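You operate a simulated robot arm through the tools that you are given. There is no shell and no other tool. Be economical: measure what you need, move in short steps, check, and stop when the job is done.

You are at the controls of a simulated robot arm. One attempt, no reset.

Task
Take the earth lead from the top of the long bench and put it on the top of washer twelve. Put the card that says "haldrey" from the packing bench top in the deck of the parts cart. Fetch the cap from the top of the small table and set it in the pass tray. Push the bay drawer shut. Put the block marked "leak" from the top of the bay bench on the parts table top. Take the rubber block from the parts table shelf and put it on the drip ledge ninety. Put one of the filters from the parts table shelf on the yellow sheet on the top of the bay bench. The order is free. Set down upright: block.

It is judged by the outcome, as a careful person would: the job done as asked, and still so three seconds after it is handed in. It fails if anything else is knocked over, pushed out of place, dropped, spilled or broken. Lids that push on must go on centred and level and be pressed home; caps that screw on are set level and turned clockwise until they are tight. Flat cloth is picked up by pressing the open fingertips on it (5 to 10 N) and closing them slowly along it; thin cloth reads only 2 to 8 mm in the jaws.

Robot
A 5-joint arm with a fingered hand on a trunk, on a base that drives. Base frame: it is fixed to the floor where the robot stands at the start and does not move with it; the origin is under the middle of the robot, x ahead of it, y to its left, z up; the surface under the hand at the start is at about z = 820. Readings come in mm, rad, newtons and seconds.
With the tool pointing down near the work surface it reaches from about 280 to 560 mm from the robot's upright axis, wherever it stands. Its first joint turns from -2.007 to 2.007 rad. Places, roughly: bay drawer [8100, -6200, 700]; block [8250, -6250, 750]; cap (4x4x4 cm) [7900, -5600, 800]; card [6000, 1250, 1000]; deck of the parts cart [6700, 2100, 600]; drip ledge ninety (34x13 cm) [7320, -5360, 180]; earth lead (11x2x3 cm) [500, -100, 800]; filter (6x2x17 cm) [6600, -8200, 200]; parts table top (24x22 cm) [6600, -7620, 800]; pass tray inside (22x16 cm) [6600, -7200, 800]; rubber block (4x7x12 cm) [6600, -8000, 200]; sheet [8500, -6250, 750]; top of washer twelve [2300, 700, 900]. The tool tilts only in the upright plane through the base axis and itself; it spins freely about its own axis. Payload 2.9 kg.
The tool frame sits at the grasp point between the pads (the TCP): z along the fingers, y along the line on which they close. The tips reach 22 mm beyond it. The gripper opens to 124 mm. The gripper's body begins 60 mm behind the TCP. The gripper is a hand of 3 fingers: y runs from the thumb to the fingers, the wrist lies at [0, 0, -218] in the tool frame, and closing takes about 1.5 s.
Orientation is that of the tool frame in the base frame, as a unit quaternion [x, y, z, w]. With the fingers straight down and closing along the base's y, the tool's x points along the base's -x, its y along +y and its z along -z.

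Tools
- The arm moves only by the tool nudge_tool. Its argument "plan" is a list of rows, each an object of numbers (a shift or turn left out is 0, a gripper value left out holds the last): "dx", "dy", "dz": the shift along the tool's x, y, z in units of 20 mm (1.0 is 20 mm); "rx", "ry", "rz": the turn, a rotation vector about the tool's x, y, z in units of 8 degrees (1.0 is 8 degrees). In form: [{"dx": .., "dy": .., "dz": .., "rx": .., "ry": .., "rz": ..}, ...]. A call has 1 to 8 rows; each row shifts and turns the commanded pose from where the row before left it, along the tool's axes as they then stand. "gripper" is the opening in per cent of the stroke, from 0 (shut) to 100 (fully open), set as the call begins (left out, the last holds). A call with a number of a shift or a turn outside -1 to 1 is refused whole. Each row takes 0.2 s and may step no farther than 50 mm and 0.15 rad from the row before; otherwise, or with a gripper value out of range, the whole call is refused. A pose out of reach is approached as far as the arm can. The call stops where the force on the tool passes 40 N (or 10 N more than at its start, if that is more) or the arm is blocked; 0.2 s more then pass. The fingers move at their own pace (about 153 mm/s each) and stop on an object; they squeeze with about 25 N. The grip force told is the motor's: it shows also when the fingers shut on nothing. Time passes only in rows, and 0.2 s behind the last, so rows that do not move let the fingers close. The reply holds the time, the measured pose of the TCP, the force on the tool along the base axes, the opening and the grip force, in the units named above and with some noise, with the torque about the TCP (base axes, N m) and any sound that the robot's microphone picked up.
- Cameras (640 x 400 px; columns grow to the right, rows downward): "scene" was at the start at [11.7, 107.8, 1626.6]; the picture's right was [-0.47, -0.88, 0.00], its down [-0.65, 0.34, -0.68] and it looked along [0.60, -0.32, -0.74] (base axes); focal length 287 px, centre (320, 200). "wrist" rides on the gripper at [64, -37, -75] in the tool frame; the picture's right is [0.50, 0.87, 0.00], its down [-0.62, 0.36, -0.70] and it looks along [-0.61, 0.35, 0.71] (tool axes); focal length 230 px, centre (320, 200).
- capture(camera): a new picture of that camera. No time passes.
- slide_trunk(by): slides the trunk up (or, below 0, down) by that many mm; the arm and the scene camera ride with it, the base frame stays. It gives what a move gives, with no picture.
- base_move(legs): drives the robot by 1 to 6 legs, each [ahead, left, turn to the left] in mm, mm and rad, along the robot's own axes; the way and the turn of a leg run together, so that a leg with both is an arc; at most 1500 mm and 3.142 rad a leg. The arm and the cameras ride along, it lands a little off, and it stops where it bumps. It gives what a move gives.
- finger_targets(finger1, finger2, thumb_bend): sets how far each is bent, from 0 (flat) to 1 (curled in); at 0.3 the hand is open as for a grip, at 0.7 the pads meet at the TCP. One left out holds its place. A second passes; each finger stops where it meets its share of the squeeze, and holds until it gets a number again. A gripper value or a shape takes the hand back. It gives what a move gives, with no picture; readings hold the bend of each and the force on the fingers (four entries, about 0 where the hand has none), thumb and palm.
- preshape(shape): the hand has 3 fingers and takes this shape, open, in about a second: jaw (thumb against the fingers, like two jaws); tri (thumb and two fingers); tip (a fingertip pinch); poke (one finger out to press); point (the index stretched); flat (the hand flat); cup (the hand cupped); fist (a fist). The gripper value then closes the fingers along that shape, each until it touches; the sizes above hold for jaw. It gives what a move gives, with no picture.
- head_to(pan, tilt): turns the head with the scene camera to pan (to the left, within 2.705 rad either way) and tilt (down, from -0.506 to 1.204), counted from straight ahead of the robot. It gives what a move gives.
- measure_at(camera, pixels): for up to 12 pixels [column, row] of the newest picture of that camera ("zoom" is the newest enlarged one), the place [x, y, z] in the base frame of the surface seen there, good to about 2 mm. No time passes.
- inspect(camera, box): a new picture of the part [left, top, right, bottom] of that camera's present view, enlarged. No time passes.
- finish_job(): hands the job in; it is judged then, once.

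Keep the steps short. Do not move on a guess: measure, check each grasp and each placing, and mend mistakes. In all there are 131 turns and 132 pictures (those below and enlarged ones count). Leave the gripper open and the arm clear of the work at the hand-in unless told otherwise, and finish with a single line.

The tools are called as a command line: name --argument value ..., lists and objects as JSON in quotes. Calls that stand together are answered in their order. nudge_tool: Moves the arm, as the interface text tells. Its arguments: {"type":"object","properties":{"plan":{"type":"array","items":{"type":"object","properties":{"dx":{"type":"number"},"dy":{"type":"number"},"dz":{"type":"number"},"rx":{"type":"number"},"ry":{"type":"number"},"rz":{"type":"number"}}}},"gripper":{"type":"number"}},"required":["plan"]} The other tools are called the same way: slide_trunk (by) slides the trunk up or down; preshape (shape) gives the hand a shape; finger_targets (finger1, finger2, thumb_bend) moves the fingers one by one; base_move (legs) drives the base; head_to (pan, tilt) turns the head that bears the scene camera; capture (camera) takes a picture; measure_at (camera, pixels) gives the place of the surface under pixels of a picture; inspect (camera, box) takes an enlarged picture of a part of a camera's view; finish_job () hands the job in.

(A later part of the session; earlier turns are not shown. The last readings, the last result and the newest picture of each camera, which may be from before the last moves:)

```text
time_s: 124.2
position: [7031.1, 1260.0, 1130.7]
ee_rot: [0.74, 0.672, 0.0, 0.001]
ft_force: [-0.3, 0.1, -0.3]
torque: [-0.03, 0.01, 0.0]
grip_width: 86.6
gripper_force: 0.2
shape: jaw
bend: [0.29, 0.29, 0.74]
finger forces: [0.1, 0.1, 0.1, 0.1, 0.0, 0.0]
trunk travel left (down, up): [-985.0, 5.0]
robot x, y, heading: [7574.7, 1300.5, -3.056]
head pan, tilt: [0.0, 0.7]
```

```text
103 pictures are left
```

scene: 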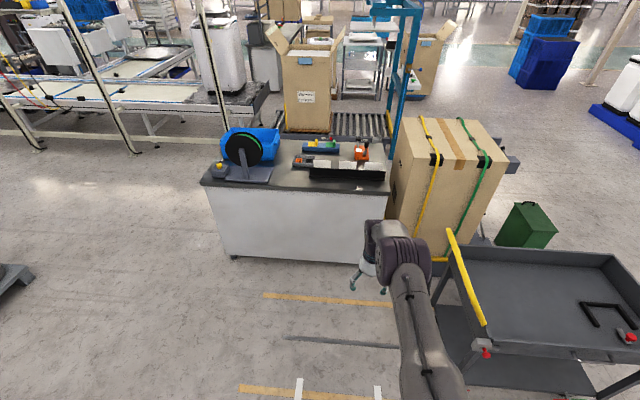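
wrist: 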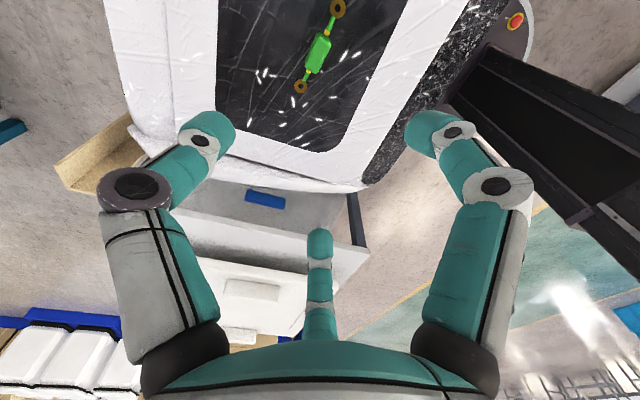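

Nicely behind the bench. I'll straighten the heading to face −x and drive in to about x=6570 with the hand still high.

base_move --legs '[[0, 0, -0.086], [1000, 95, 0]]'

nudge_tool --plan '[{"rz": -0.65}, {"rz": -0.64}]' --gripper 40

capture --camera "scene"

capture --camera "wrist"

```text
time_s: 130.0
position: [6013.8, 1230.3, 1130.3]
ee_rot: [0.773, 0.635, 0.0, -0.001]
ft_force: [-0.3, 0.3, 0.8]
torque: [-0.01, -0.01, -0.01]
grip_width: 86.7
gripper_force: 0.0
shape: jaw
bend: [0.29, 0.29, 0.74]
finger forces: [0.1, 0.0, 0.0, 0.0, 0.1, 0.1]
trunk travel left (down, up): [-985.0, 5.0]
robot x, y, heading: [6559.8, 1213.6, 3.125]
head pan, tilt: [0.0, 0.7]
```

```text
time_s: 130.6
position: [6016.8, 1165.5, 1130.6]
ee_rot: [0.719, 0.695, 0.001, -0.001]
ft_force: [-0.3, 0.0, -0.2]
torque: [-0.01, 0.01, 0.0]
grip_width: 50.1
gripper_force: 0.0
shape: jaw
bend: [0.77, 0.77, 0.7]
finger forces: [0.0, 0.1, 0.0, 0.1, 0.0, 0.0]
out of reach, approached as far as the arm can: row 1, 2
trunk travel left (down, up): [-985.0, 5.0]
robot x, y, heading: [6559.4, 1214.0, 3.124]
head pan, tilt: [0.0, 0.7]
```

```text
102 pictures are left
```

scene: 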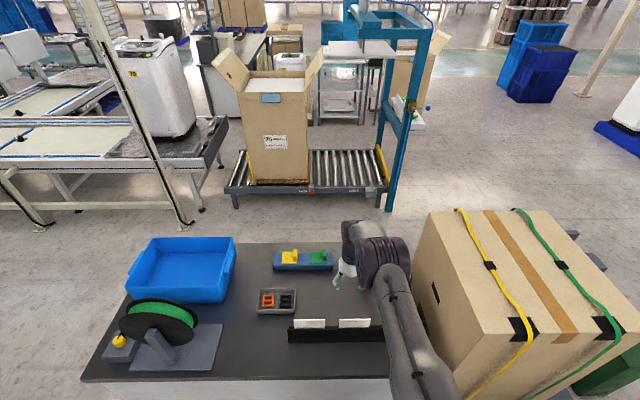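

```text
101 pictures are left
```

wrist: 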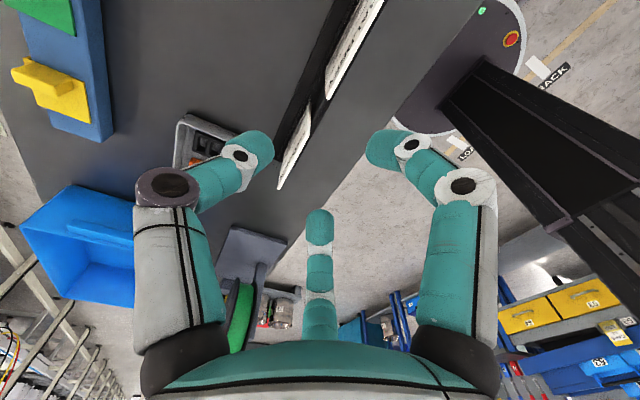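

measure_at --camera "scene" --pixels '[[310, 321], [355, 320], [337, 320], [370, 320], [355, 327], [355, 335], [355, 345], [340, 330], [290, 325]]'

inspect --camera "scene" --box '[270, 290, 430, 390]'

measure_at --camera "wrist" --pixels '[[294, 165], [283, 185], [308, 108], [330, 80], [365, 15], [380, 10], [350, 60], [345, 50], [300, 90], [335, 40]]'

inspect --camera "wrist" --box '[240, 0, 440, 200]'

```text
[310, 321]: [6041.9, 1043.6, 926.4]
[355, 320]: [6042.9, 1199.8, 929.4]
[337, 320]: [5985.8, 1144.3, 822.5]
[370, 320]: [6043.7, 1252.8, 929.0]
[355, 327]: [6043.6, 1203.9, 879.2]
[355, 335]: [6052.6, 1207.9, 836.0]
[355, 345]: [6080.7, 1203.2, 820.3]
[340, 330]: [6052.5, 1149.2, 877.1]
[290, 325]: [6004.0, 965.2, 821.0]
```

```text
4.00 times, centred on (350, 340) of scene
```

zoom: 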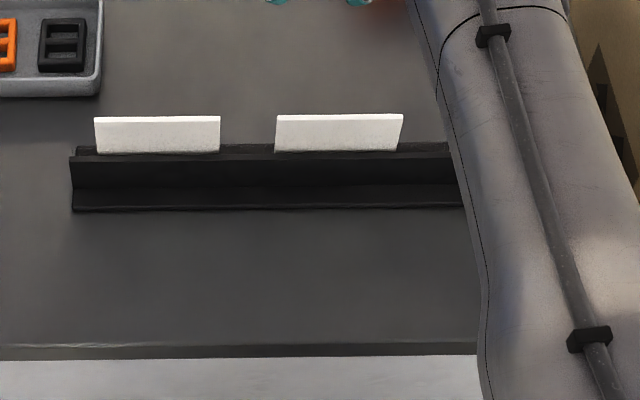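

```text
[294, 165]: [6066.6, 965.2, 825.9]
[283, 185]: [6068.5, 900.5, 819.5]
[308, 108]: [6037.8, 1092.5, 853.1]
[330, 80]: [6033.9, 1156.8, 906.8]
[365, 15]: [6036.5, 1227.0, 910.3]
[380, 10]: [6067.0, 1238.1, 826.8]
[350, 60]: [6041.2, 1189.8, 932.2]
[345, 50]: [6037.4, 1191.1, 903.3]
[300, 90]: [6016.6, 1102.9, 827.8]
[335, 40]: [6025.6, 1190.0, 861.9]
```

```text
2.00 times, centred on (340, 100) of wrist
```

zoom: 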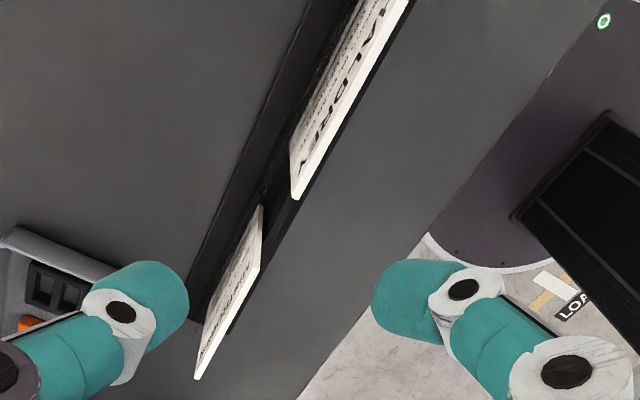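

The HALDREY card's back is at y 1148–1257, x 6036–6043, with the top at z 932. The holder's back plate reaches z 879. I'll come 50 mm nearer, centre above the card and lower the trunk so the tips are just above it.

base_move --legs '[[50, 0, 0]]'

nudge_tool --plan '[{"dx": 0.505, "dy": 0.895, "rz": -0.25}, {"dx": 0.505, "dy": 0.895}, {"dx": 0.505, "dy": 0.895}, {"dx": 0.505, "dy": 0.895}, {}]'

slide_trunk --by -155

capture --camera "wrist"

```text
time_s: 131.5
position: [5971.6, 1169.7, 1133.5]
ee_rot: [0.719, 0.695, -0.002, -0.002]
ft_force: [0.5, 0.2, 0.6]
torque: [-0.01, 0.01, -0.01]
grip_width: 50.0
gripper_force: 0.1
shape: jaw
bend: [0.77, 0.77, 0.7]
finger forces: [0.0, 0.0, 0.0, 0.0, 0.1, 0.1]
trunk travel left (down, up): [-985.0, 5.0]
robot x, y, heading: [6512.5, 1214.4, 3.127]
head pan, tilt: [0.0, 0.7]
```

```text
time_s: 132.7
position: [6044.3, 1164.1, 1132.0]
ee_rot: [0.709, 0.705, 0.0, 0.0]
ft_force: [0.1, 0.1, 0.5]
torque: [-0.02, -0.01, -0.02]
grip_width: 49.9
gripper_force: 0.0
shape: jaw
bend: [0.77, 0.77, 0.7]
finger forces: [0.1, 0.1, 0.0, 0.1, 0.0, 0.0]
out of reach, approached as far as the arm can: row 1, 2, 3, 4
trunk travel left (down, up): [-985.0, 5.0]
robot x, y, heading: [6514.8, 1216.2, 3.127]
head pan, tilt: [0.0, 0.7]
```

```text
time_s: 134.5
position: [6043.3, 1164.9, 977.3]
ee_rot: [0.709, 0.705, 0.001, 0.0]
ft_force: [0.7, 0.8, 0.5]
torque: [0.02, -0.02, 0.02]
grip_width: 49.8
gripper_force: 0.0
shape: jaw
bend: [0.77, 0.77, 0.7]
finger forces: [0.0, 0.0, 0.0, 0.0, 0.1, 0.0]
trunk travel left (down, up): [-830.0, 160.0]
robot x, y, heading: [6510.7, 1218.1, 3.128]
head pan, tilt: [0.0, 0.7]
```

```text
98 pictures are left
```

wrist: 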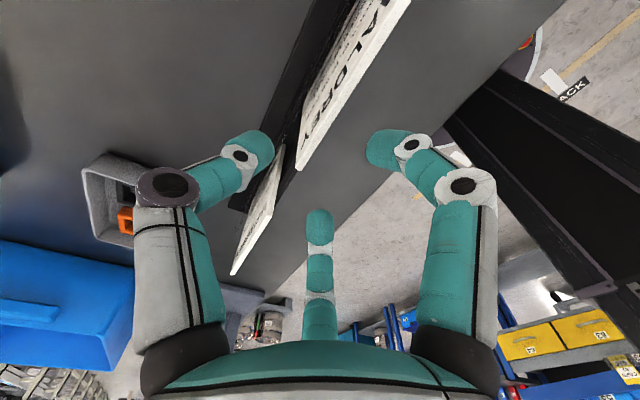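

It's now at (6043,1165), well within reach. I'll shift +38 mm along y, then look.

nudge_tool --plan '[{"dx": 0.65, "dy": -0.05}, {"dx": 0.65, "dy": -0.05}, {"dx": 0.62, "dy": -0.05}, {}]'

capture --camera "wrist"

capture --camera "scene"

```text
time_s: 135.5
position: [6043.1, 1165.0, 975.9]
ee_rot: [0.709, 0.705, 0.0, 0.0]
ft_force: [0.8, 0.0, -0.1]
torque: [-0.01, 0.03, 0.04]
grip_width: 50.1
gripper_force: 0.1
shape: jaw
bend: [0.77, 0.77, 0.7]
finger forces: [0.0, 0.2, 0.0, 0.0, 0.1, 0.1]
out of reach, approached as far as the arm can: row 1, 2, 3
trunk travel left (down, up): [-830.0, 160.0]
robot x, y, heading: [6513.1, 1216.1, 3.127]
head pan, tilt: [0.0, 0.7]
```

```text
97 pictures are left
```

wrist: 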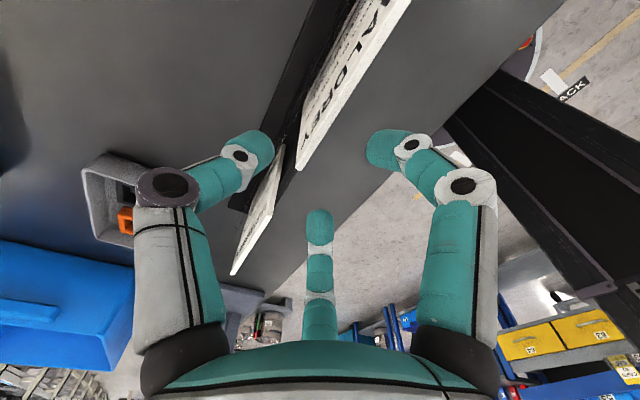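

```text
96 pictures are left
```

scene: 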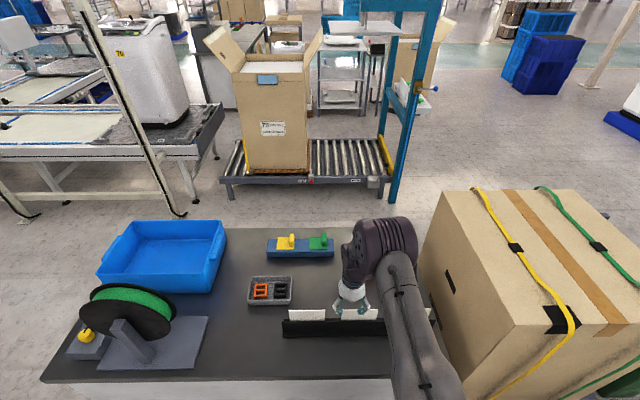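

The hand's spin relative to the arm direction seems limited to about 83°. Shifting the base +y by about 48 mm gives the arm a better angle.

base_move --legs '[[0, -52, 0]]'

nudge_tool --plan '[{"dx": -0.1, "dy": -0.1}, {}]'

capture --camera "wrist"

```text
time_s: 136.4
position: [6043.6, 1216.5, 975.2]
ee_rot: [0.709, 0.705, 0.0, 0.0]
ft_force: [-0.1, 0.6, -1.0]
torque: [-0.01, 0.02, 0.04]
grip_width: 49.7
gripper_force: 0.1
shape: jaw
bend: [0.77, 0.77, 0.7]
finger forces: [0.0, 0.0, 0.1, 0.0, 0.0, 0.1]
trunk travel left (down, up): [-830.0, 160.0]
robot x, y, heading: [6513.7, 1266.0, 3.129]
head pan, tilt: [0.0, 0.7]
```

```text
time_s: 137.0
position: [6042.2, 1215.3, 976.3]
ee_rot: [0.709, 0.706, -0.001, 0.001]
ft_force: [0.1, 0.4, 0.1]
torque: [-0.03, -0.01, -0.01]
grip_width: 49.9
gripper_force: 0.0
shape: jaw
bend: [0.77, 0.77, 0.7]
finger forces: [0.1, 0.0, 0.0, 0.0, 0.0, 0.0]
trunk travel left (down, up): [-830.0, 160.0]
robot x, y, heading: [6511.1, 1267.4, 3.124]
head pan, tilt: [0.0, 0.7]
```

```text
95 pictures are left
```

wrist: 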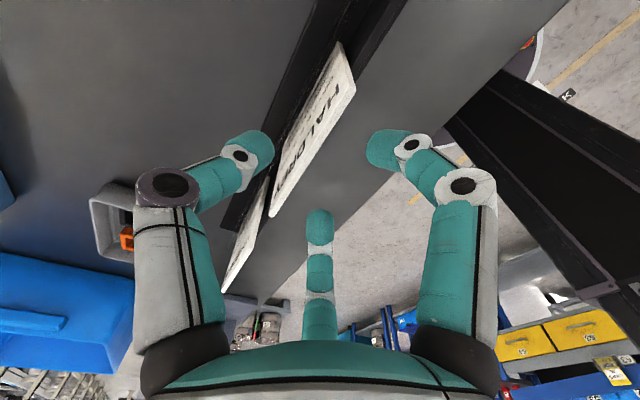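

Centring at y≈1204, x≈6040, then down partway to z≈938 and check the straddle.

nudge_tool --plan '[{"dx": -0.57, "dy": -0.1}, {"dz": 0.9}, {"dz": 1}, {}]'

inspect --camera "wrist" --box '[170, 40, 470, 260]'

inspect --camera "scene" --box '[280, 230, 440, 350]'

```text
time_s: 138.0
position: [6040.2, 1202.8, 937.0]
ee_rot: [0.709, 0.705, 0.0, 0.0]
ft_force: [-0.6, 0.7, -0.4]
torque: [-0.03, 0.01, 0.01]
grip_width: 49.9
gripper_force: 0.1
shape: jaw
bend: [0.77, 0.77, 0.7]
finger forces: [0.0, 0.0, 0.0, 0.0, 0.1, 0.1]
trunk travel left (down, up): [-830.0, 160.0]
robot x, y, heading: [6513.9, 1267.0, 3.128]
head pan, tilt: [0.0, 0.7]
```

```text
1.82 times, centred on (320, 150) of wrist
```

zoom: 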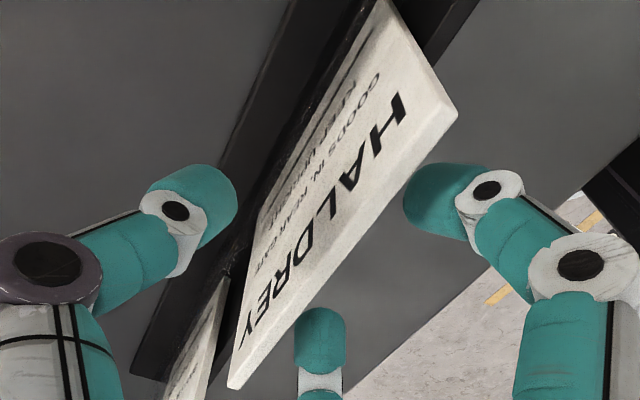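

```text
3.33 times, centred on (360, 290) of scene
```

zoom: 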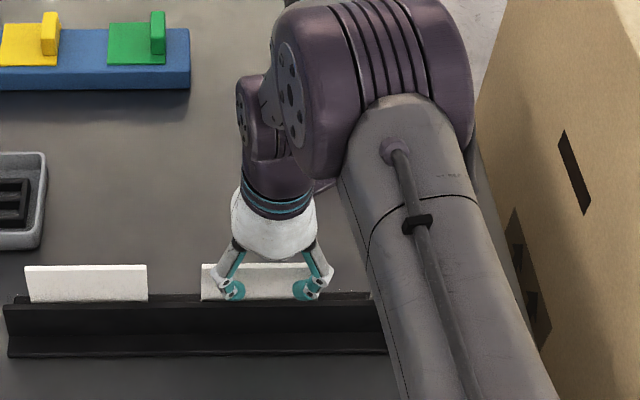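

The card is between the thumb and the two fingers. I'll lower to 914 and close.

nudge_tool --plan '[{"dz": 0.6}, {"dz": 0.5}]'

nudge_tool --plan '[{}, {}, {}, {}, {}, {}, {}, {}]' --gripper 0

inspect --camera "wrist" --box '[170, 40, 470, 260]'

```text
time_s: 138.6
position: [6039.0, 1203.5, 914.4]
ee_rot: [0.709, 0.705, 0.0, 0.0]
ft_force: [0.5, 0.1, 0.2]
torque: [0.0, -0.02, 0.02]
grip_width: 49.8
gripper_force: 0.1
shape: jaw
bend: [0.77, 0.77, 0.7]
finger forces: [0.0, 0.1, 0.1, 0.1, 0.0, 0.1]
trunk travel left (down, up): [-830.0, 160.0]
robot x, y, heading: [6511.3, 1265.8, 3.126]
head pan, tilt: [0.0, 0.7]
```

```text
time_s: 140.4
position: [6040.6, 1202.8, 914.5]
ee_rot: [0.709, 0.705, 0.001, 0.001]
ft_force: [-0.1, 0.7, 0.1]
torque: [-0.03, -0.01, 0.03]
grip_width: 4.1
gripper_force: 25.5
shape: jaw
bend: [0.72, 0.72, 0.7]
finger forces: [0.1, 0.1, 0.1, 0.1, 26.2, 0.1]
trunk travel left (down, up): [-830.0, 160.0]
robot x, y, heading: [6514.2, 1268.2, 3.128]
head pan, tilt: [0.0, 0.7]
```

```text
1.82 times, centred on (320, 150) of wrist
```

zoom: 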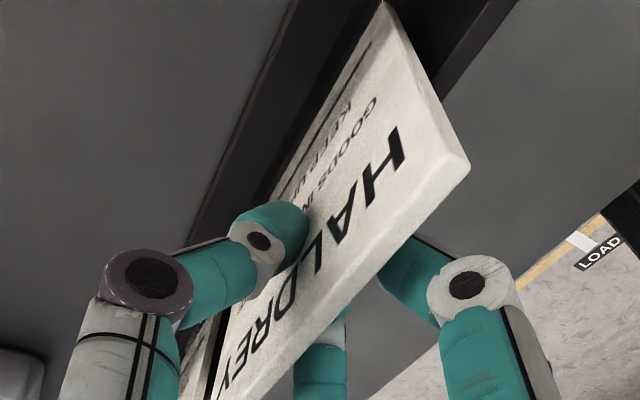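

Width is 4.1 mm. The thumb feels 26 N but the fingers read about 0. I'll lift carefully by 15 mm and see if the card follows.

nudge_tool --plan '[{"dz": -0.3}, {"dz": -0.5}, {}]'

inspect --camera "wrist" --box '[170, 40, 470, 260]'

inspect --camera "scene" --box '[280, 230, 440, 350]'

```text
time_s: 141.2
position: [6040.8, 1203.0, 929.9]
ee_rot: [0.709, 0.705, 0.0, 0.0]
ft_force: [-0.5, 0.8, 0.7]
torque: [-0.02, 0.01, 0.01]
grip_width: 4.1
gripper_force: 24.9
shape: jaw
bend: [0.72, 0.72, 0.7]
finger forces: [0.0, 0.1, 0.1, 0.0, 26.3, 0.0]
trunk travel left (down, up): [-830.0, 160.0]
robot x, y, heading: [6510.2, 1265.7, 3.126]
head pan, tilt: [0.0, 0.7]
```

```text
1.82 times, centred on (320, 150) of wrist
```

zoom: 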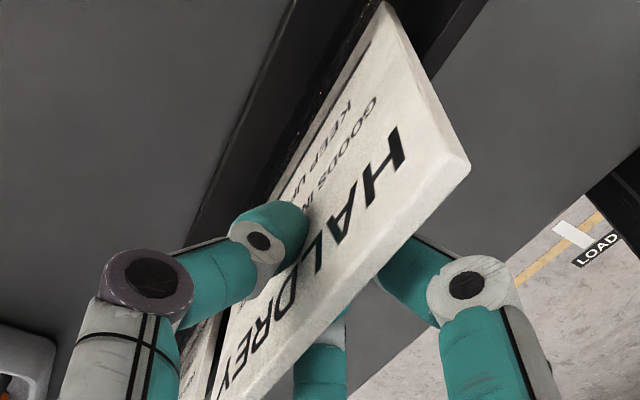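

```text
3.33 times, centred on (360, 290) of scene
```

zoom: 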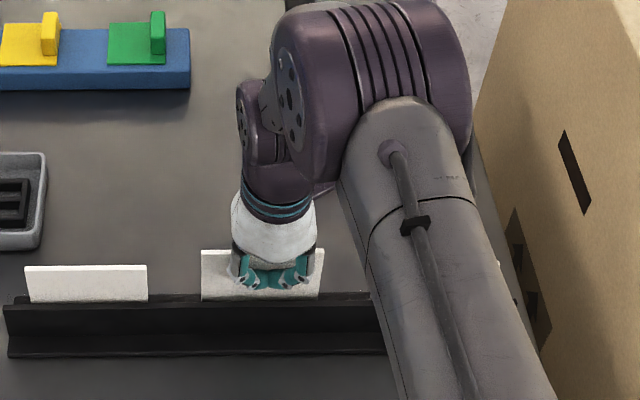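

The card follows. I'll raise it fully, back out, and move behind the cart to y≈2185.

slide_trunk --by 155

base_move --legs '[[-790, 0, 0], [0, -930, 0]]'

head_to --pan -0.15 --tilt 1.0

capture --camera "scene"

capture --camera "wrist"

```text
time_s: 143.0
position: [6039.9, 1204.3, 1086.5]
ee_rot: [0.709, 0.705, 0.0, 0.0]
ft_force: [0.4, 0.4, -0.9]
torque: [0.01, 0.02, 0.01]
grip_width: 4.1
gripper_force: 25.6
shape: jaw
bend: [0.72, 0.72, 0.7]
finger forces: [0.0, 0.1, 0.0, 0.1, 26.3, 0.1]
trunk travel left (down, up): [-985.0, 5.0]
robot x, y, heading: [6513.8, 1269.1, 3.125]
head pan, tilt: [0.0, 0.7]
```

```text
time_s: 151.8
position: [6824.3, 2119.9, 1087.5]
ee_rot: [0.698, 0.716, 0.0, 0.0]
ft_force: [-0.2, 0.3, -0.5]
torque: [-0.03, -0.01, 0.02]
grip_width: 4.2
gripper_force: 25.0
shape: jaw
bend: [0.72, 0.72, 0.7]
finger forces: [0.1, 0.0, 0.0, 0.0, 26.3, 0.0]
trunk travel left (down, up): [-985.0, 5.0]
robot x, y, heading: [7293.5, 2195.9, -3.121]
head pan, tilt: [0.0, 0.7]
```

```text
time_s: 152.6
position: [6824.1, 2118.8, 1086.6]
ee_rot: [0.698, 0.716, 0.0, 0.0]
ft_force: [0.5, -0.1, -0.9]
torque: [-0.01, -0.01, 0.01]
grip_width: 4.0
gripper_force: 24.8
shape: jaw
bend: [0.72, 0.72, 0.7]
finger forces: [0.1, 0.0, 0.0, 0.1, 26.4, 0.0]
trunk travel left (down, up): [-985.0, 5.0]
robot x, y, heading: [7295.7, 2200.1, -3.128]
head pan, tilt: [-0.15, 1.0]
```

```text
89 pictures are left
```

scene: 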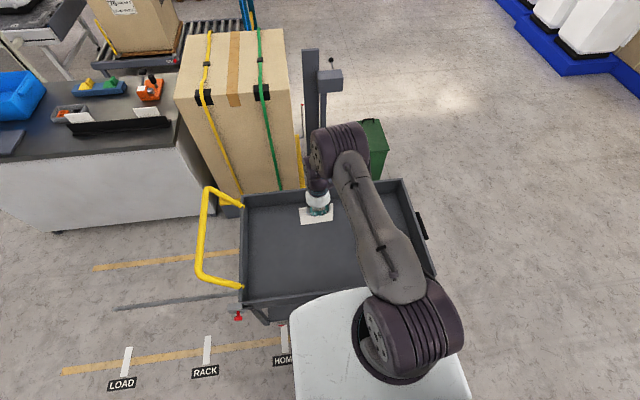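

```text
88 pictures are left
```

wrist: 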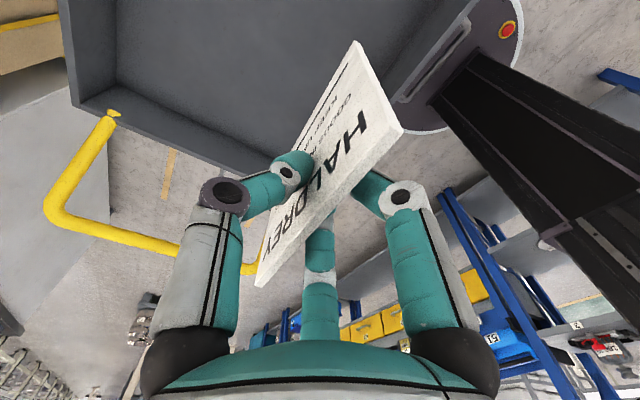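

measure_at --camera "scene" --pixels '[[270, 240], [290, 275], [320, 250], [250, 265], [250, 210], [335, 200], [245, 292], [390, 200], [330, 285]]'

nudge_tool --plan '[{"rx": 0.99, "ry": -0.14}, {"rx": 0.99, "ry": -0.14}, {"rx": 0.99, "ry": -0.14}, {"rx": 0.99, "ry": -0.14}, {"rx": 0.99, "ry": -0.14}, {}]'

capture --camera "scene"

```text
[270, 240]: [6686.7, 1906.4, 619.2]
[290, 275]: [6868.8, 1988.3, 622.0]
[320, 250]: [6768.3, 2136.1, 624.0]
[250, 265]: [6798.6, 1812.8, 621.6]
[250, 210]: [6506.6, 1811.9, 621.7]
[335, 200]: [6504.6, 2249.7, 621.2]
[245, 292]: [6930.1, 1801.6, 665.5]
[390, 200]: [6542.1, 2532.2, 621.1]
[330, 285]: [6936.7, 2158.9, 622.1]
```

```text
time_s: 154.0
position: [6823.0, 2122.8, 1086.0]
ee_rot: [0.654, 0.675, -0.279, -0.2]
ft_force: [-0.4, -0.3, 0.3]
torque: [0.02, -0.04, -0.03]
grip_width: 4.2
gripper_force: 24.6
shape: jaw
bend: [0.72, 0.72, 0.7]
finger forces: [0.1, 0.2, 0.0, 0.1, 24.3, 0.1]
trunk travel left (down, up): [-985.0, 5.0]
robot x, y, heading: [7293.6, 2196.7, -3.129]
head pan, tilt: [-0.15, 1.0]
```

```text
87 pictures are left
```

scene: 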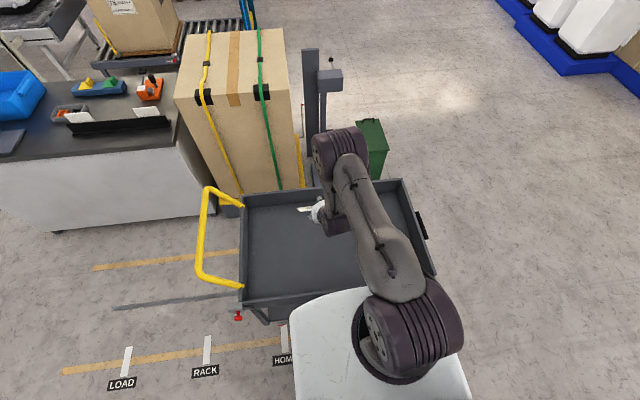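

Tilted 40°. The deck floor is z 621 and empty around (6770,2110). The card's lowest corner is about 68 mm below the TCP, so contact is near z 689. I'll lower the trunk by 375.

slide_trunk --by -375

capture --camera "wrist"

inspect --camera "scene" --box '[200, 100, 440, 250]'

```text
time_s: 157.6
position: [6824.1, 2122.2, 711.1]
ee_rot: [0.654, 0.675, -0.279, -0.198]
ft_force: [0.5, -0.3, 0.2]
torque: [-0.03, -0.01, -0.01]
grip_width: 4.1
gripper_force: 25.3
shape: jaw
bend: [0.72, 0.72, 0.7]
finger forces: [0.1, 0.0, 0.0, 0.1, 24.4, 0.0]
trunk travel left (down, up): [-610.0, 380.0]
robot x, y, heading: [7294.0, 2201.3, -3.124]
head pan, tilt: [-0.15, 1.0]
```

```text
86 pictures are left
```

wrist: 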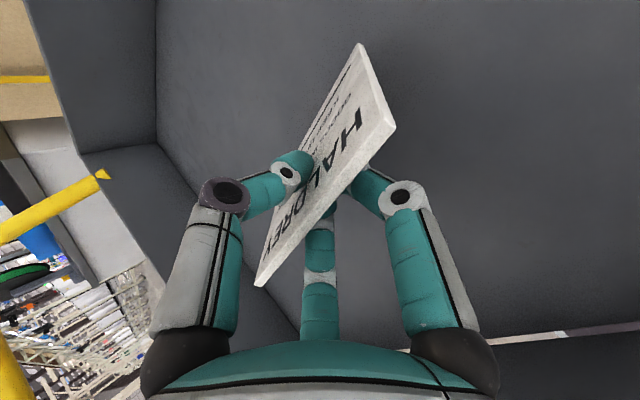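

```text
2.67 times, centred on (320, 175) of scene
```

zoom: 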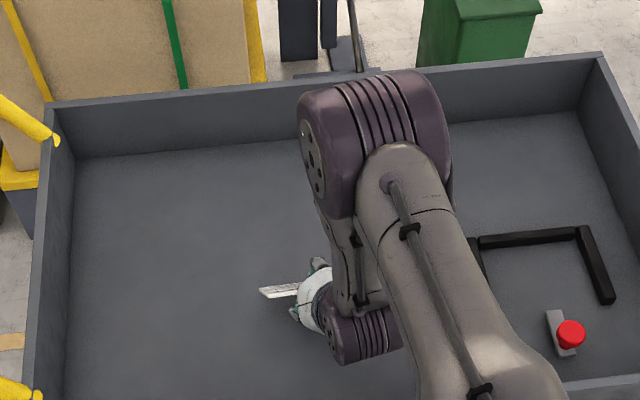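

Clear of the black frame. I'll lower in small trunk steps to contact.

slide_trunk --by -18

slide_trunk --by -5

```text
time_s: 158.2
position: [6824.2, 2122.5, 693.7]
ee_rot: [0.655, 0.674, -0.279, -0.198]
ft_force: [-0.1, -0.9, -0.1]
torque: [0.03, 0.01, 0.02]
grip_width: 4.0
gripper_force: 24.9
shape: jaw
bend: [0.72, 0.72, 0.7]
finger forces: [0.0, 0.1, 0.0, 0.1, 24.4, 0.1]
trunk travel left (down, up): [-592.0, 398.0]
robot x, y, heading: [7292.8, 2198.4, -3.126]
head pan, tilt: [-0.15, 1.0]
```

```text
time_s: 158.8
position: [6823.5, 2122.7, 687.6]
ee_rot: [0.654, 0.674, -0.279, -0.199]
ft_force: [0.8, -0.3, 1.4]
torque: [0.07, 0.07, 0.0]
grip_width: 4.1
gripper_force: 25.0
shape: jaw
bend: [0.72, 0.72, 0.7]
finger forces: [0.0, 0.0, 0.1, 0.0, 24.5, 0.1]
trunk travel left (down, up): [-587.0, 403.0]
robot x, y, heading: [7297.0, 2199.0, -3.124]
head pan, tilt: [-0.15, 1.0]
```

Light contact at 1.4 N. I'll open gently and draw back along the tool axis.

nudge_tool --plan '[{}, {}, {}, {}]' --gripper 40

nudge_tool --plan '[{"dz": -0.5}, {"dz": -0.7}, {"dz": -1}, {"dz": -1}, {"dz": -1}, {"dz": -1}]'

slide_trunk --by 300

capture --camera "wrist"

capture --camera "scene"

```text
time_s: 159.8
position: [6822.9, 2121.8, 689.2]
ee_rot: [0.655, 0.674, -0.279, -0.199]
ft_force: [-0.1, -1.0, 0.6]
torque: [0.01, 0.02, 0.0]
grip_width: 49.1
gripper_force: 0.1
shape: jaw
bend: [0.77, 0.77, 0.7]
finger forces: [0.0, 0.0, 0.0, 0.0, 0.0, 0.0]
trunk travel left (down, up): [-587.0, 403.0]
robot x, y, heading: [7297.0, 2199.6, -3.123]
head pan, tilt: [-0.15, 1.0]
```

```text
time_s: 161.2
position: [6889.6, 2135.0, 769.6]
ee_rot: [0.654, 0.675, -0.278, -0.198]
ft_force: [0.1, 0.8, 0.3]
torque: [0.0, -0.03, 0.02]
grip_width: 49.3
gripper_force: 0.1
shape: jaw
bend: [0.77, 0.77, 0.7]
finger forces: [0.0, 0.1, 0.0, 0.1, 0.0, 0.1]
trunk travel left (down, up): [-587.0, 403.0]
robot x, y, heading: [7296.8, 2196.8, -3.128]
head pan, tilt: [-0.15, 1.0]
```

```text
time_s: 164.2
position: [6888.6, 2134.4, 1068.8]
ee_rot: [0.655, 0.674, -0.278, -0.199]
ft_force: [0.1, 0.8, 0.1]
torque: [0.0, 0.03, -0.02]
grip_width: 49.4
gripper_force: 0.0
shape: jaw
bend: [0.77, 0.77, 0.7]
finger forces: [0.0, 0.0, 0.1, 0.0, 0.1, 0.0]
trunk travel left (down, up): [-887.0, 103.0]
robot x, y, heading: [7294.5, 2195.6, -3.122]
head pan, tilt: [-0.15, 1.0]
```

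```text
84 pictures are left
```

wrist: 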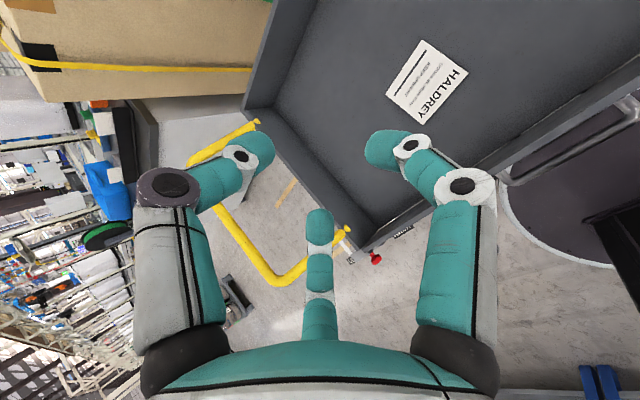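

```text
83 pictures are left
```

scene: 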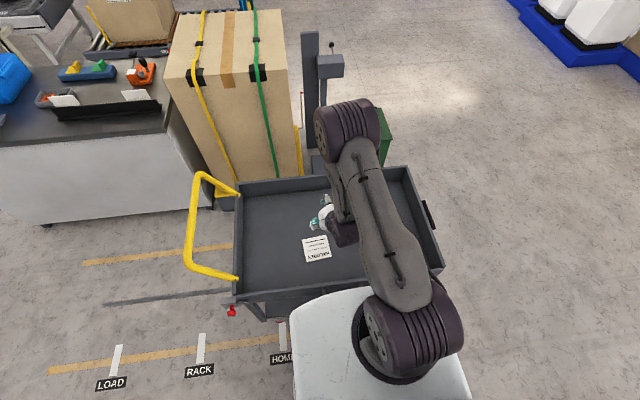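

The card lies flat in the deck. I'll straighten the tool and look toward −y (to my left) for the long drive.

nudge_tool --plan '[{"rx": -0.99, "ry": 0.14}, {"rx": -0.99, "ry": 0.14}, {"rx": -0.99, "ry": 0.14}, {"rx": -0.99, "ry": 0.14}, {"rx": -0.99, "ry": 0.14}]'

head_to --pan 1.55 --tilt 0.3

capture --camera "scene"

```text
time_s: 165.4
position: [6887.3, 2134.2, 1068.5]
ee_rot: [0.696, 0.719, 0.0, 0.0]
ft_force: [-0.6, 0.2, 1.2]
torque: [0.01, -0.04, -0.03]
grip_width: 49.4
gripper_force: 0.1
shape: jaw
bend: [0.77, 0.77, 0.7]
finger forces: [0.0, 0.0, 0.0, 0.1, 0.0, 0.1]
trunk travel left (down, up): [-887.0, 103.0]
robot x, y, heading: [7291.8, 2198.8, -3.127]
head pan, tilt: [-0.15, 1.0]
```

```text
time_s: 167.1
position: [6888.3, 2133.3, 1068.8]
ee_rot: [0.695, 0.719, -0.001, -0.001]
ft_force: [-0.2, 0.4, 0.8]
torque: [0.02, 0.01, -0.02]
grip_width: 49.4
gripper_force: 0.0
shape: jaw
bend: [0.77, 0.77, 0.7]
finger forces: [0.0, 0.1, 0.1, 0.0, 0.0, 0.0]
trunk travel left (down, up): [-887.0, 103.0]
robot x, y, heading: [7296.1, 2198.1, -3.121]
head pan, tilt: [1.55, 0.3]
```

```text
82 pictures are left
```

scene: 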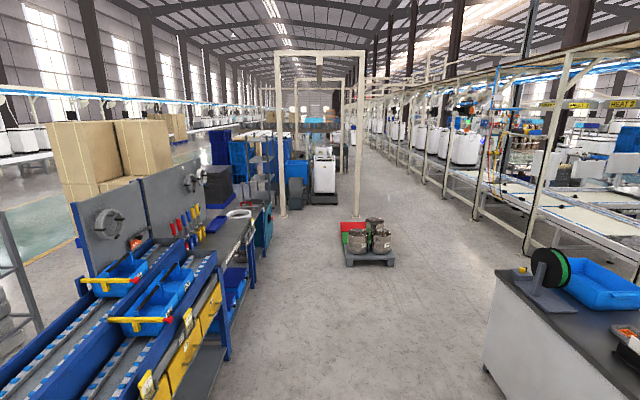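

measure_at --camera "scene" --pixels '[[348, 265], [395, 264], [282, 215], [357, 222], [325, 200], [302, 200], [400, 200], [528, 250], [265, 255], [310, 240], [440, 215], [345, 225]]'

inspect --camera "scene" --box '[200, 90, 440, 240]'

```text
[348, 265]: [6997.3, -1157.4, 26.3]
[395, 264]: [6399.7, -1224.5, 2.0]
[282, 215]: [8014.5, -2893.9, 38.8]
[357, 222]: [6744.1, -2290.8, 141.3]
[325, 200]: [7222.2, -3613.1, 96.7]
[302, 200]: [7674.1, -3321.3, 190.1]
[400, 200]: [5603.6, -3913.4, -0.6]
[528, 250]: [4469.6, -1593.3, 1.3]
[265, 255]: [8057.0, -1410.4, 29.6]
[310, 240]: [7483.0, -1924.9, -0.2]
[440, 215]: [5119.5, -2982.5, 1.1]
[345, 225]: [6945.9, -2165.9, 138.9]
```

```text
2.67 times, centred on (320, 165) of scene
```

zoom: 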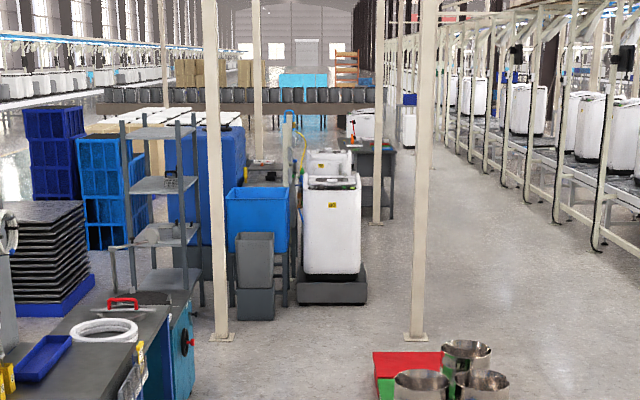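

measure_at --camera "scene" --pixels '[[497, 272], [487, 365], [357, 216], [364, 190], [367, 258], [382, 265], [375, 180], [345, 185], [420, 190], [410, 270]]'

```text
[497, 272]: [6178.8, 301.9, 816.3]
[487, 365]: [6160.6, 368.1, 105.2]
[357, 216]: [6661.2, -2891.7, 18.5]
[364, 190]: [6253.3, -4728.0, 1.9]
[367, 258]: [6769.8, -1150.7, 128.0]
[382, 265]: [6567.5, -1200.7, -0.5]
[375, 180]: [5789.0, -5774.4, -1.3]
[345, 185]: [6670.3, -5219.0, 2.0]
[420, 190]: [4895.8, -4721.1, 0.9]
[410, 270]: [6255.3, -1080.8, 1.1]
```

I'll back off the cart, turn to face −y, pass the end of the packing bench, and cross to x≈5850 clear of the bag pallet.

base_move --legs '[[-100, 0, 0], [0, 0, 1.554], [1500, 0, 0], [500, 0, 0], [900, -1150, 0], [0, -400, 0]]'

base_move --legs '[[1500, 0, 0], [1500, 0, 0], [700, 0, 0]]'

head_to --pan 0.45 --tilt 0.35

capture --camera "scene"

```text
time_s: 190.3
position: [5821.8, -1031.7, 1069.0]
ee_rot: [0.0, 1.0, 0.0, -0.001]
ft_force: [0.8, 0.1, 0.6]
torque: [0.02, 0.02, 0.02]
grip_width: 49.5
gripper_force: 0.1
shape: jaw
bend: [0.77, 0.77, 0.7]
finger forces: [0.0, 0.1, 0.0, 0.0, 0.1, 0.1]
trunk travel left (down, up): [-887.0, 103.0]
robot x, y, heading: [5773.1, -623.4, -1.59]
head pan, tilt: [1.55, 0.3]
```

```text
time_s: 208.3
position: [5739.7, -4743.7, 1070.4]
ee_rot: [0.0, 1.0, 0.0, 0.001]
ft_force: [0.7, -0.3, 0.0]
torque: [0.0, -0.02, 0.0]
grip_width: 49.2
gripper_force: 0.1
shape: jaw
bend: [0.77, 0.77, 0.7]
finger forces: [0.1, 0.1, 0.1, 0.0, 0.0, 0.0]
trunk travel left (down, up): [-887.0, 103.0]
robot x, y, heading: [5687.0, -4334.8, -1.587]
head pan, tilt: [1.55, 0.3]
```

```text
time_s: 209.6
position: [5739.7, -4744.3, 1069.5]
ee_rot: [0.0, 1.0, 0.001, -0.001]
ft_force: [0.2, -0.7, -0.6]
torque: [0.01, -0.02, 0.0]
grip_width: 49.3
gripper_force: 0.1
shape: jaw
bend: [0.77, 0.77, 0.7]
finger forces: [0.0, 0.1, 0.0, 0.1, 0.0, 0.1]
trunk travel left (down, up): [-887.0, 103.0]
robot x, y, heading: [5687.3, -4337.9, -1.589]
head pan, tilt: [0.45, 0.351]
```

```text
80 pictures are left
```

scene: 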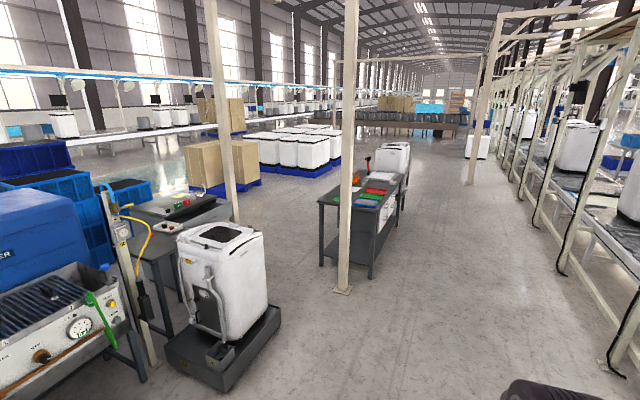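

measure_at --camera "scene" --pixels '[[366, 202], [378, 190], [330, 200], [322, 262], [370, 278], [403, 205], [342, 292], [170, 222], [190, 208], [230, 385], [280, 310], [145, 265]]'

inspect --camera "scene" --box '[280, 130, 440, 290]'

inspect --camera "scene" --box '[80, 170, 320, 390]'

```text
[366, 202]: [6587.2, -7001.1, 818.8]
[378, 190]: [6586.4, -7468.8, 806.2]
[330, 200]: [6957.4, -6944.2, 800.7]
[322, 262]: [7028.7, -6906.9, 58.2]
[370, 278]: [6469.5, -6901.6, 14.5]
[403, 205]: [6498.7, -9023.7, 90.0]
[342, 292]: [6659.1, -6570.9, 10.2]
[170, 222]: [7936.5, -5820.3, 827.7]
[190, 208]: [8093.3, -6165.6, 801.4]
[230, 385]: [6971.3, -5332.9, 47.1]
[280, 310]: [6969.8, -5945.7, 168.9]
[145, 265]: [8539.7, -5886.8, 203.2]
```

```text
2.50 times, centred on (360, 210) of scene
```

zoom: 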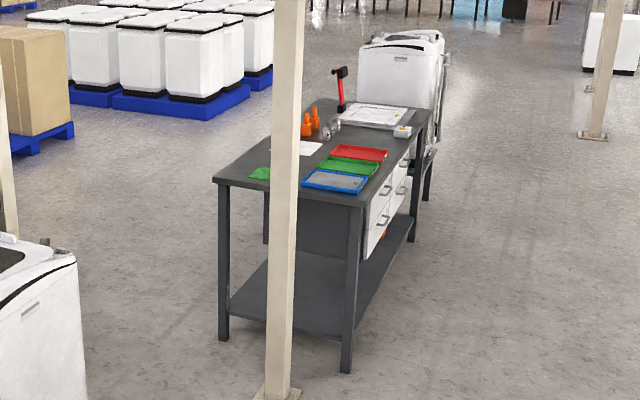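

```text
1.82 times, centred on (200, 280) of scene
```

zoom: 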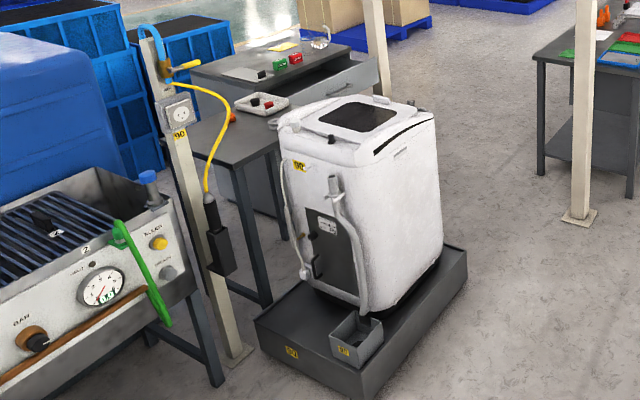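

The table with the coloured trays (x 6470–7030, y from −6900) is the parts table. Washer 90 with its plinth is at x≈7000–7500, and the bay bench with the open drawer is behind it. I'll start at the parts table shelf: drive to about (5700,-8000) and face +x.

base_move --legs '[[1500, 0, 0], [1500, 0, 0], [550, 0, 0], [0, 0, 1.587]]'

head_to --pan 0.25 --tilt 0.75

capture --camera "scene"

```text
time_s: 230.8
position: [6102.5, -7836.0, 1070.3]
ee_rot: [0.725, -0.689, -0.001, 0.0]
ft_force: [0.4, -0.7, 0.2]
torque: [-0.01, 0.01, 0.0]
grip_width: 49.3
gripper_force: 0.1
shape: jaw
bend: [0.77, 0.77, 0.7]
finger forces: [0.1, 0.0, 0.0, 0.0, 0.0, 0.0]
trunk travel left (down, up): [-887.0, 103.0]
robot x, y, heading: [5700.7, -7910.1, 0.036]
head pan, tilt: [0.45, 0.351]
```

```text
time_s: 231.7
position: [6103.7, -7834.3, 1068.8]
ee_rot: [0.725, -0.689, 0.0, 0.0]
ft_force: [-0.1, 0.1, 0.7]
torque: [-0.01, 0.02, 0.01]
grip_width: 49.5
gripper_force: 0.1
shape: jaw
bend: [0.77, 0.77, 0.7]
finger forces: [0.0, 0.1, 0.1, 0.0, 0.0, 0.0]
trunk travel left (down, up): [-887.0, 103.0]
robot x, y, heading: [5695.0, -7905.2, 0.03]
head pan, tilt: [0.25, 0.75]
```

```text
77 pictures are left
```

scene: 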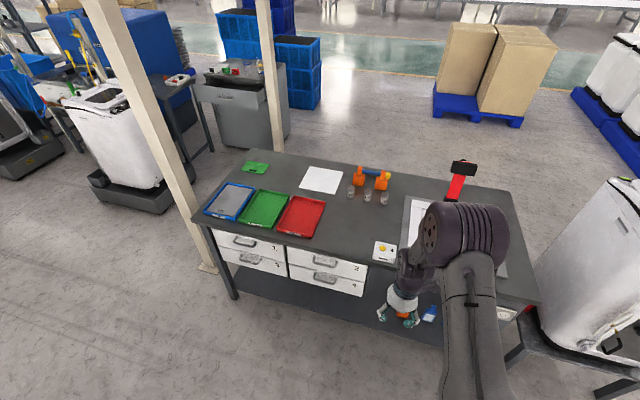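

measure_at --camera "scene" --pixels '[[300, 215], [263, 209], [228, 202], [285, 232], [320, 205], [384, 250], [320, 180], [350, 215], [240, 225], [470, 190], [375, 285], [240, 295]]'

inspect --camera "scene" --box '[180, 140, 420, 290]'

slide_trunk --by -550

head_to --pan -0.15 --tilt 0.6

capture --camera "scene"

```text
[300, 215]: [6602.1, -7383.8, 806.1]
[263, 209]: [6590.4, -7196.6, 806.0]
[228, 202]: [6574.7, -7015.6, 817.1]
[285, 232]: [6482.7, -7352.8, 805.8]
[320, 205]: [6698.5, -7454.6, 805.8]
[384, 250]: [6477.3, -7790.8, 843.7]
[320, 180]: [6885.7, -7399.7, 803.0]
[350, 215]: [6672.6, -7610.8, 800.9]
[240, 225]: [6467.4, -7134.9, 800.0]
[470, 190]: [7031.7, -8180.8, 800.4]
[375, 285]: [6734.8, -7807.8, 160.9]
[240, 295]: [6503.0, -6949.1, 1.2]
```

```text
2.67 times, centred on (300, 215) of scene
```

zoom: 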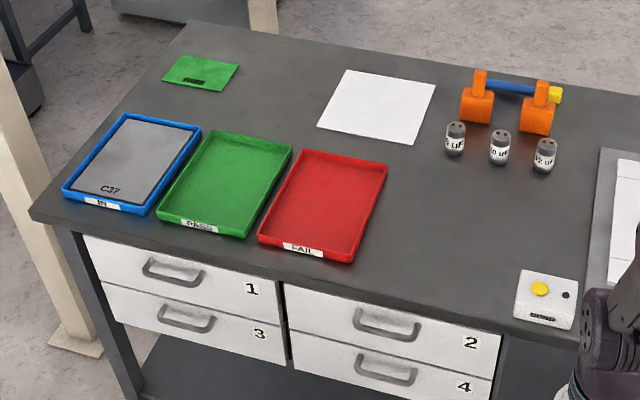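

```text
refused: -550 is not a number from -400 to 400
```

```text
time_s: 232.5
position: [6103.3, -7834.3, 1070.0]
ee_rot: [0.725, -0.689, 0.0, 0.0]
ft_force: [-0.2, 0.8, 0.4]
torque: [-0.02, 0.0, -0.04]
grip_width: 49.4
gripper_force: 0.1
shape: jaw
bend: [0.77, 0.77, 0.7]
finger forces: [0.0, 0.0, 0.0, 0.0, 0.0, 0.0]
trunk travel left (down, up): [-887.0, 103.0]
robot x, y, heading: [5701.7, -7905.9, 0.034]
head pan, tilt: [-0.15, 0.6]
```

```text
75 pictures are left
```

scene: 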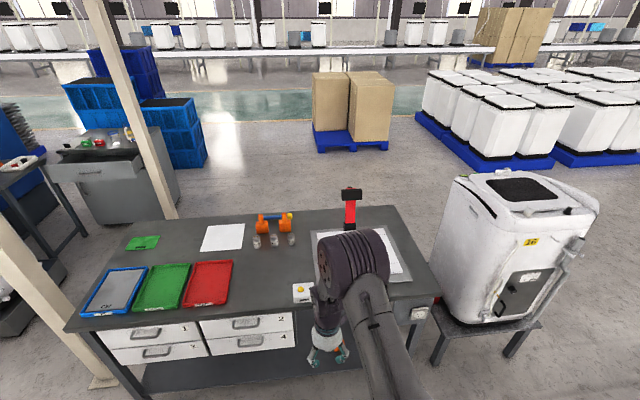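

Trays read IN (blue), PASS (green, centre (6590,-7197), floor z 806) and FAIL (red). Now I'll lower the trunk to look under the table at the shelf.

slide_trunk --by -400

slide_trunk --by -200

head_to --pan -0.3 --tilt 0.45

capture --camera "scene"

```text
time_s: 236.4
position: [6103.0, -7835.2, 669.7]
ee_rot: [0.725, -0.689, 0.0, -0.001]
ft_force: [0.3, 0.3, 0.2]
torque: [-0.02, -0.01, 0.02]
grip_width: 49.2
gripper_force: 0.1
shape: jaw
bend: [0.77, 0.77, 0.7]
finger forces: [0.1, 0.0, 0.0, 0.0, 0.0, 0.1]
trunk travel left (down, up): [-487.0, 503.0]
robot x, y, heading: [5697.9, -7907.7, 0.028]
head pan, tilt: [-0.15, 0.6]
```

```text
time_s: 238.5
position: [6103.2, -7833.8, 470.8]
ee_rot: [0.725, -0.689, 0.001, 0.0]
ft_force: [0.1, 0.5, -0.5]
torque: [0.01, 0.0, -0.02]
grip_width: 49.3
gripper_force: 0.0
shape: jaw
bend: [0.77, 0.77, 0.7]
finger forces: [0.1, 0.0, 0.0, 0.1, 0.0, 0.0]
trunk travel left (down, up): [-287.0, 703.0]
robot x, y, heading: [5697.6, -7903.3, 0.037]
head pan, tilt: [-0.15, 0.6]
```

```text
time_s: 239.2
position: [6102.8, -7834.6, 469.7]
ee_rot: [0.725, -0.689, 0.0, 0.0]
ft_force: [-0.3, 0.3, -0.1]
torque: [-0.03, 0.01, -0.02]
grip_width: 49.6
gripper_force: 0.0
shape: jaw
bend: [0.77, 0.77, 0.7]
finger forces: [0.1, 0.0, 0.1, 0.1, 0.1, 0.0]
trunk travel left (down, up): [-287.0, 703.0]
robot x, y, heading: [5698.7, -7907.0, 0.037]
head pan, tilt: [-0.3, 0.45]
```

```text
74 pictures are left
```

scene: 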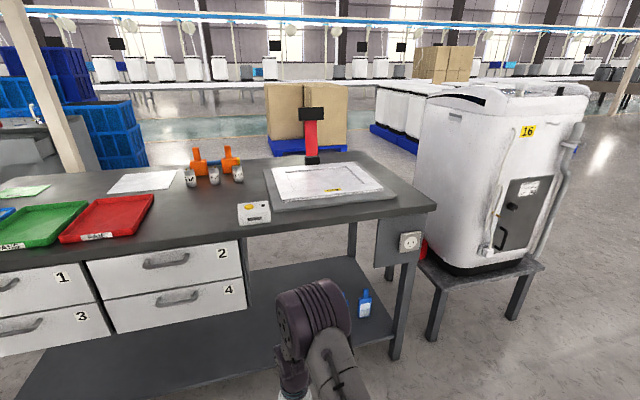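

The arm hides the shelf items. I'll turn the base left 0.7 rad and look right.

base_move --legs '[[0, -50, 0.7]]'

head_to --pan -0.85 --tilt 0.5

capture --camera "scene"

```text
time_s: 241.5
position: [5978.5, -7636.1, 469.8]
ee_rot: [0.918, -0.397, -0.001, 0.0]
ft_force: [0.1, 0.0, 0.2]
torque: [-0.01, -0.03, 0.03]
grip_width: 49.2
gripper_force: 0.1
shape: jaw
bend: [0.77, 0.77, 0.7]
finger forces: [0.0, 0.0, 0.0, 0.0, 0.0, 0.0]
trunk travel left (down, up): [-287.0, 703.0]
robot x, y, heading: [5714.0, -7955.7, 0.74]
head pan, tilt: [-0.3, 0.45]
```

```text
time_s: 242.5
position: [5978.2, -7637.1, 470.0]
ee_rot: [0.918, -0.396, 0.0, 0.0]
ft_force: [0.3, 0.3, -0.7]
torque: [0.0, 0.01, 0.0]
grip_width: 49.4
gripper_force: 0.1
shape: jaw
bend: [0.77, 0.77, 0.7]
finger forces: [0.1, 0.0, 0.0, 0.0, 0.0, 0.1]
trunk travel left (down, up): [-287.0, 703.0]
robot x, y, heading: [5718.8, -7951.1, 0.744]
head pan, tilt: [-0.85, 0.499]
```

```text
73 pictures are left
```

scene: 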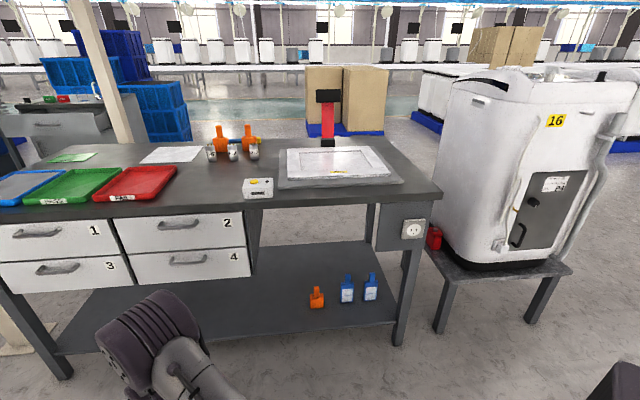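

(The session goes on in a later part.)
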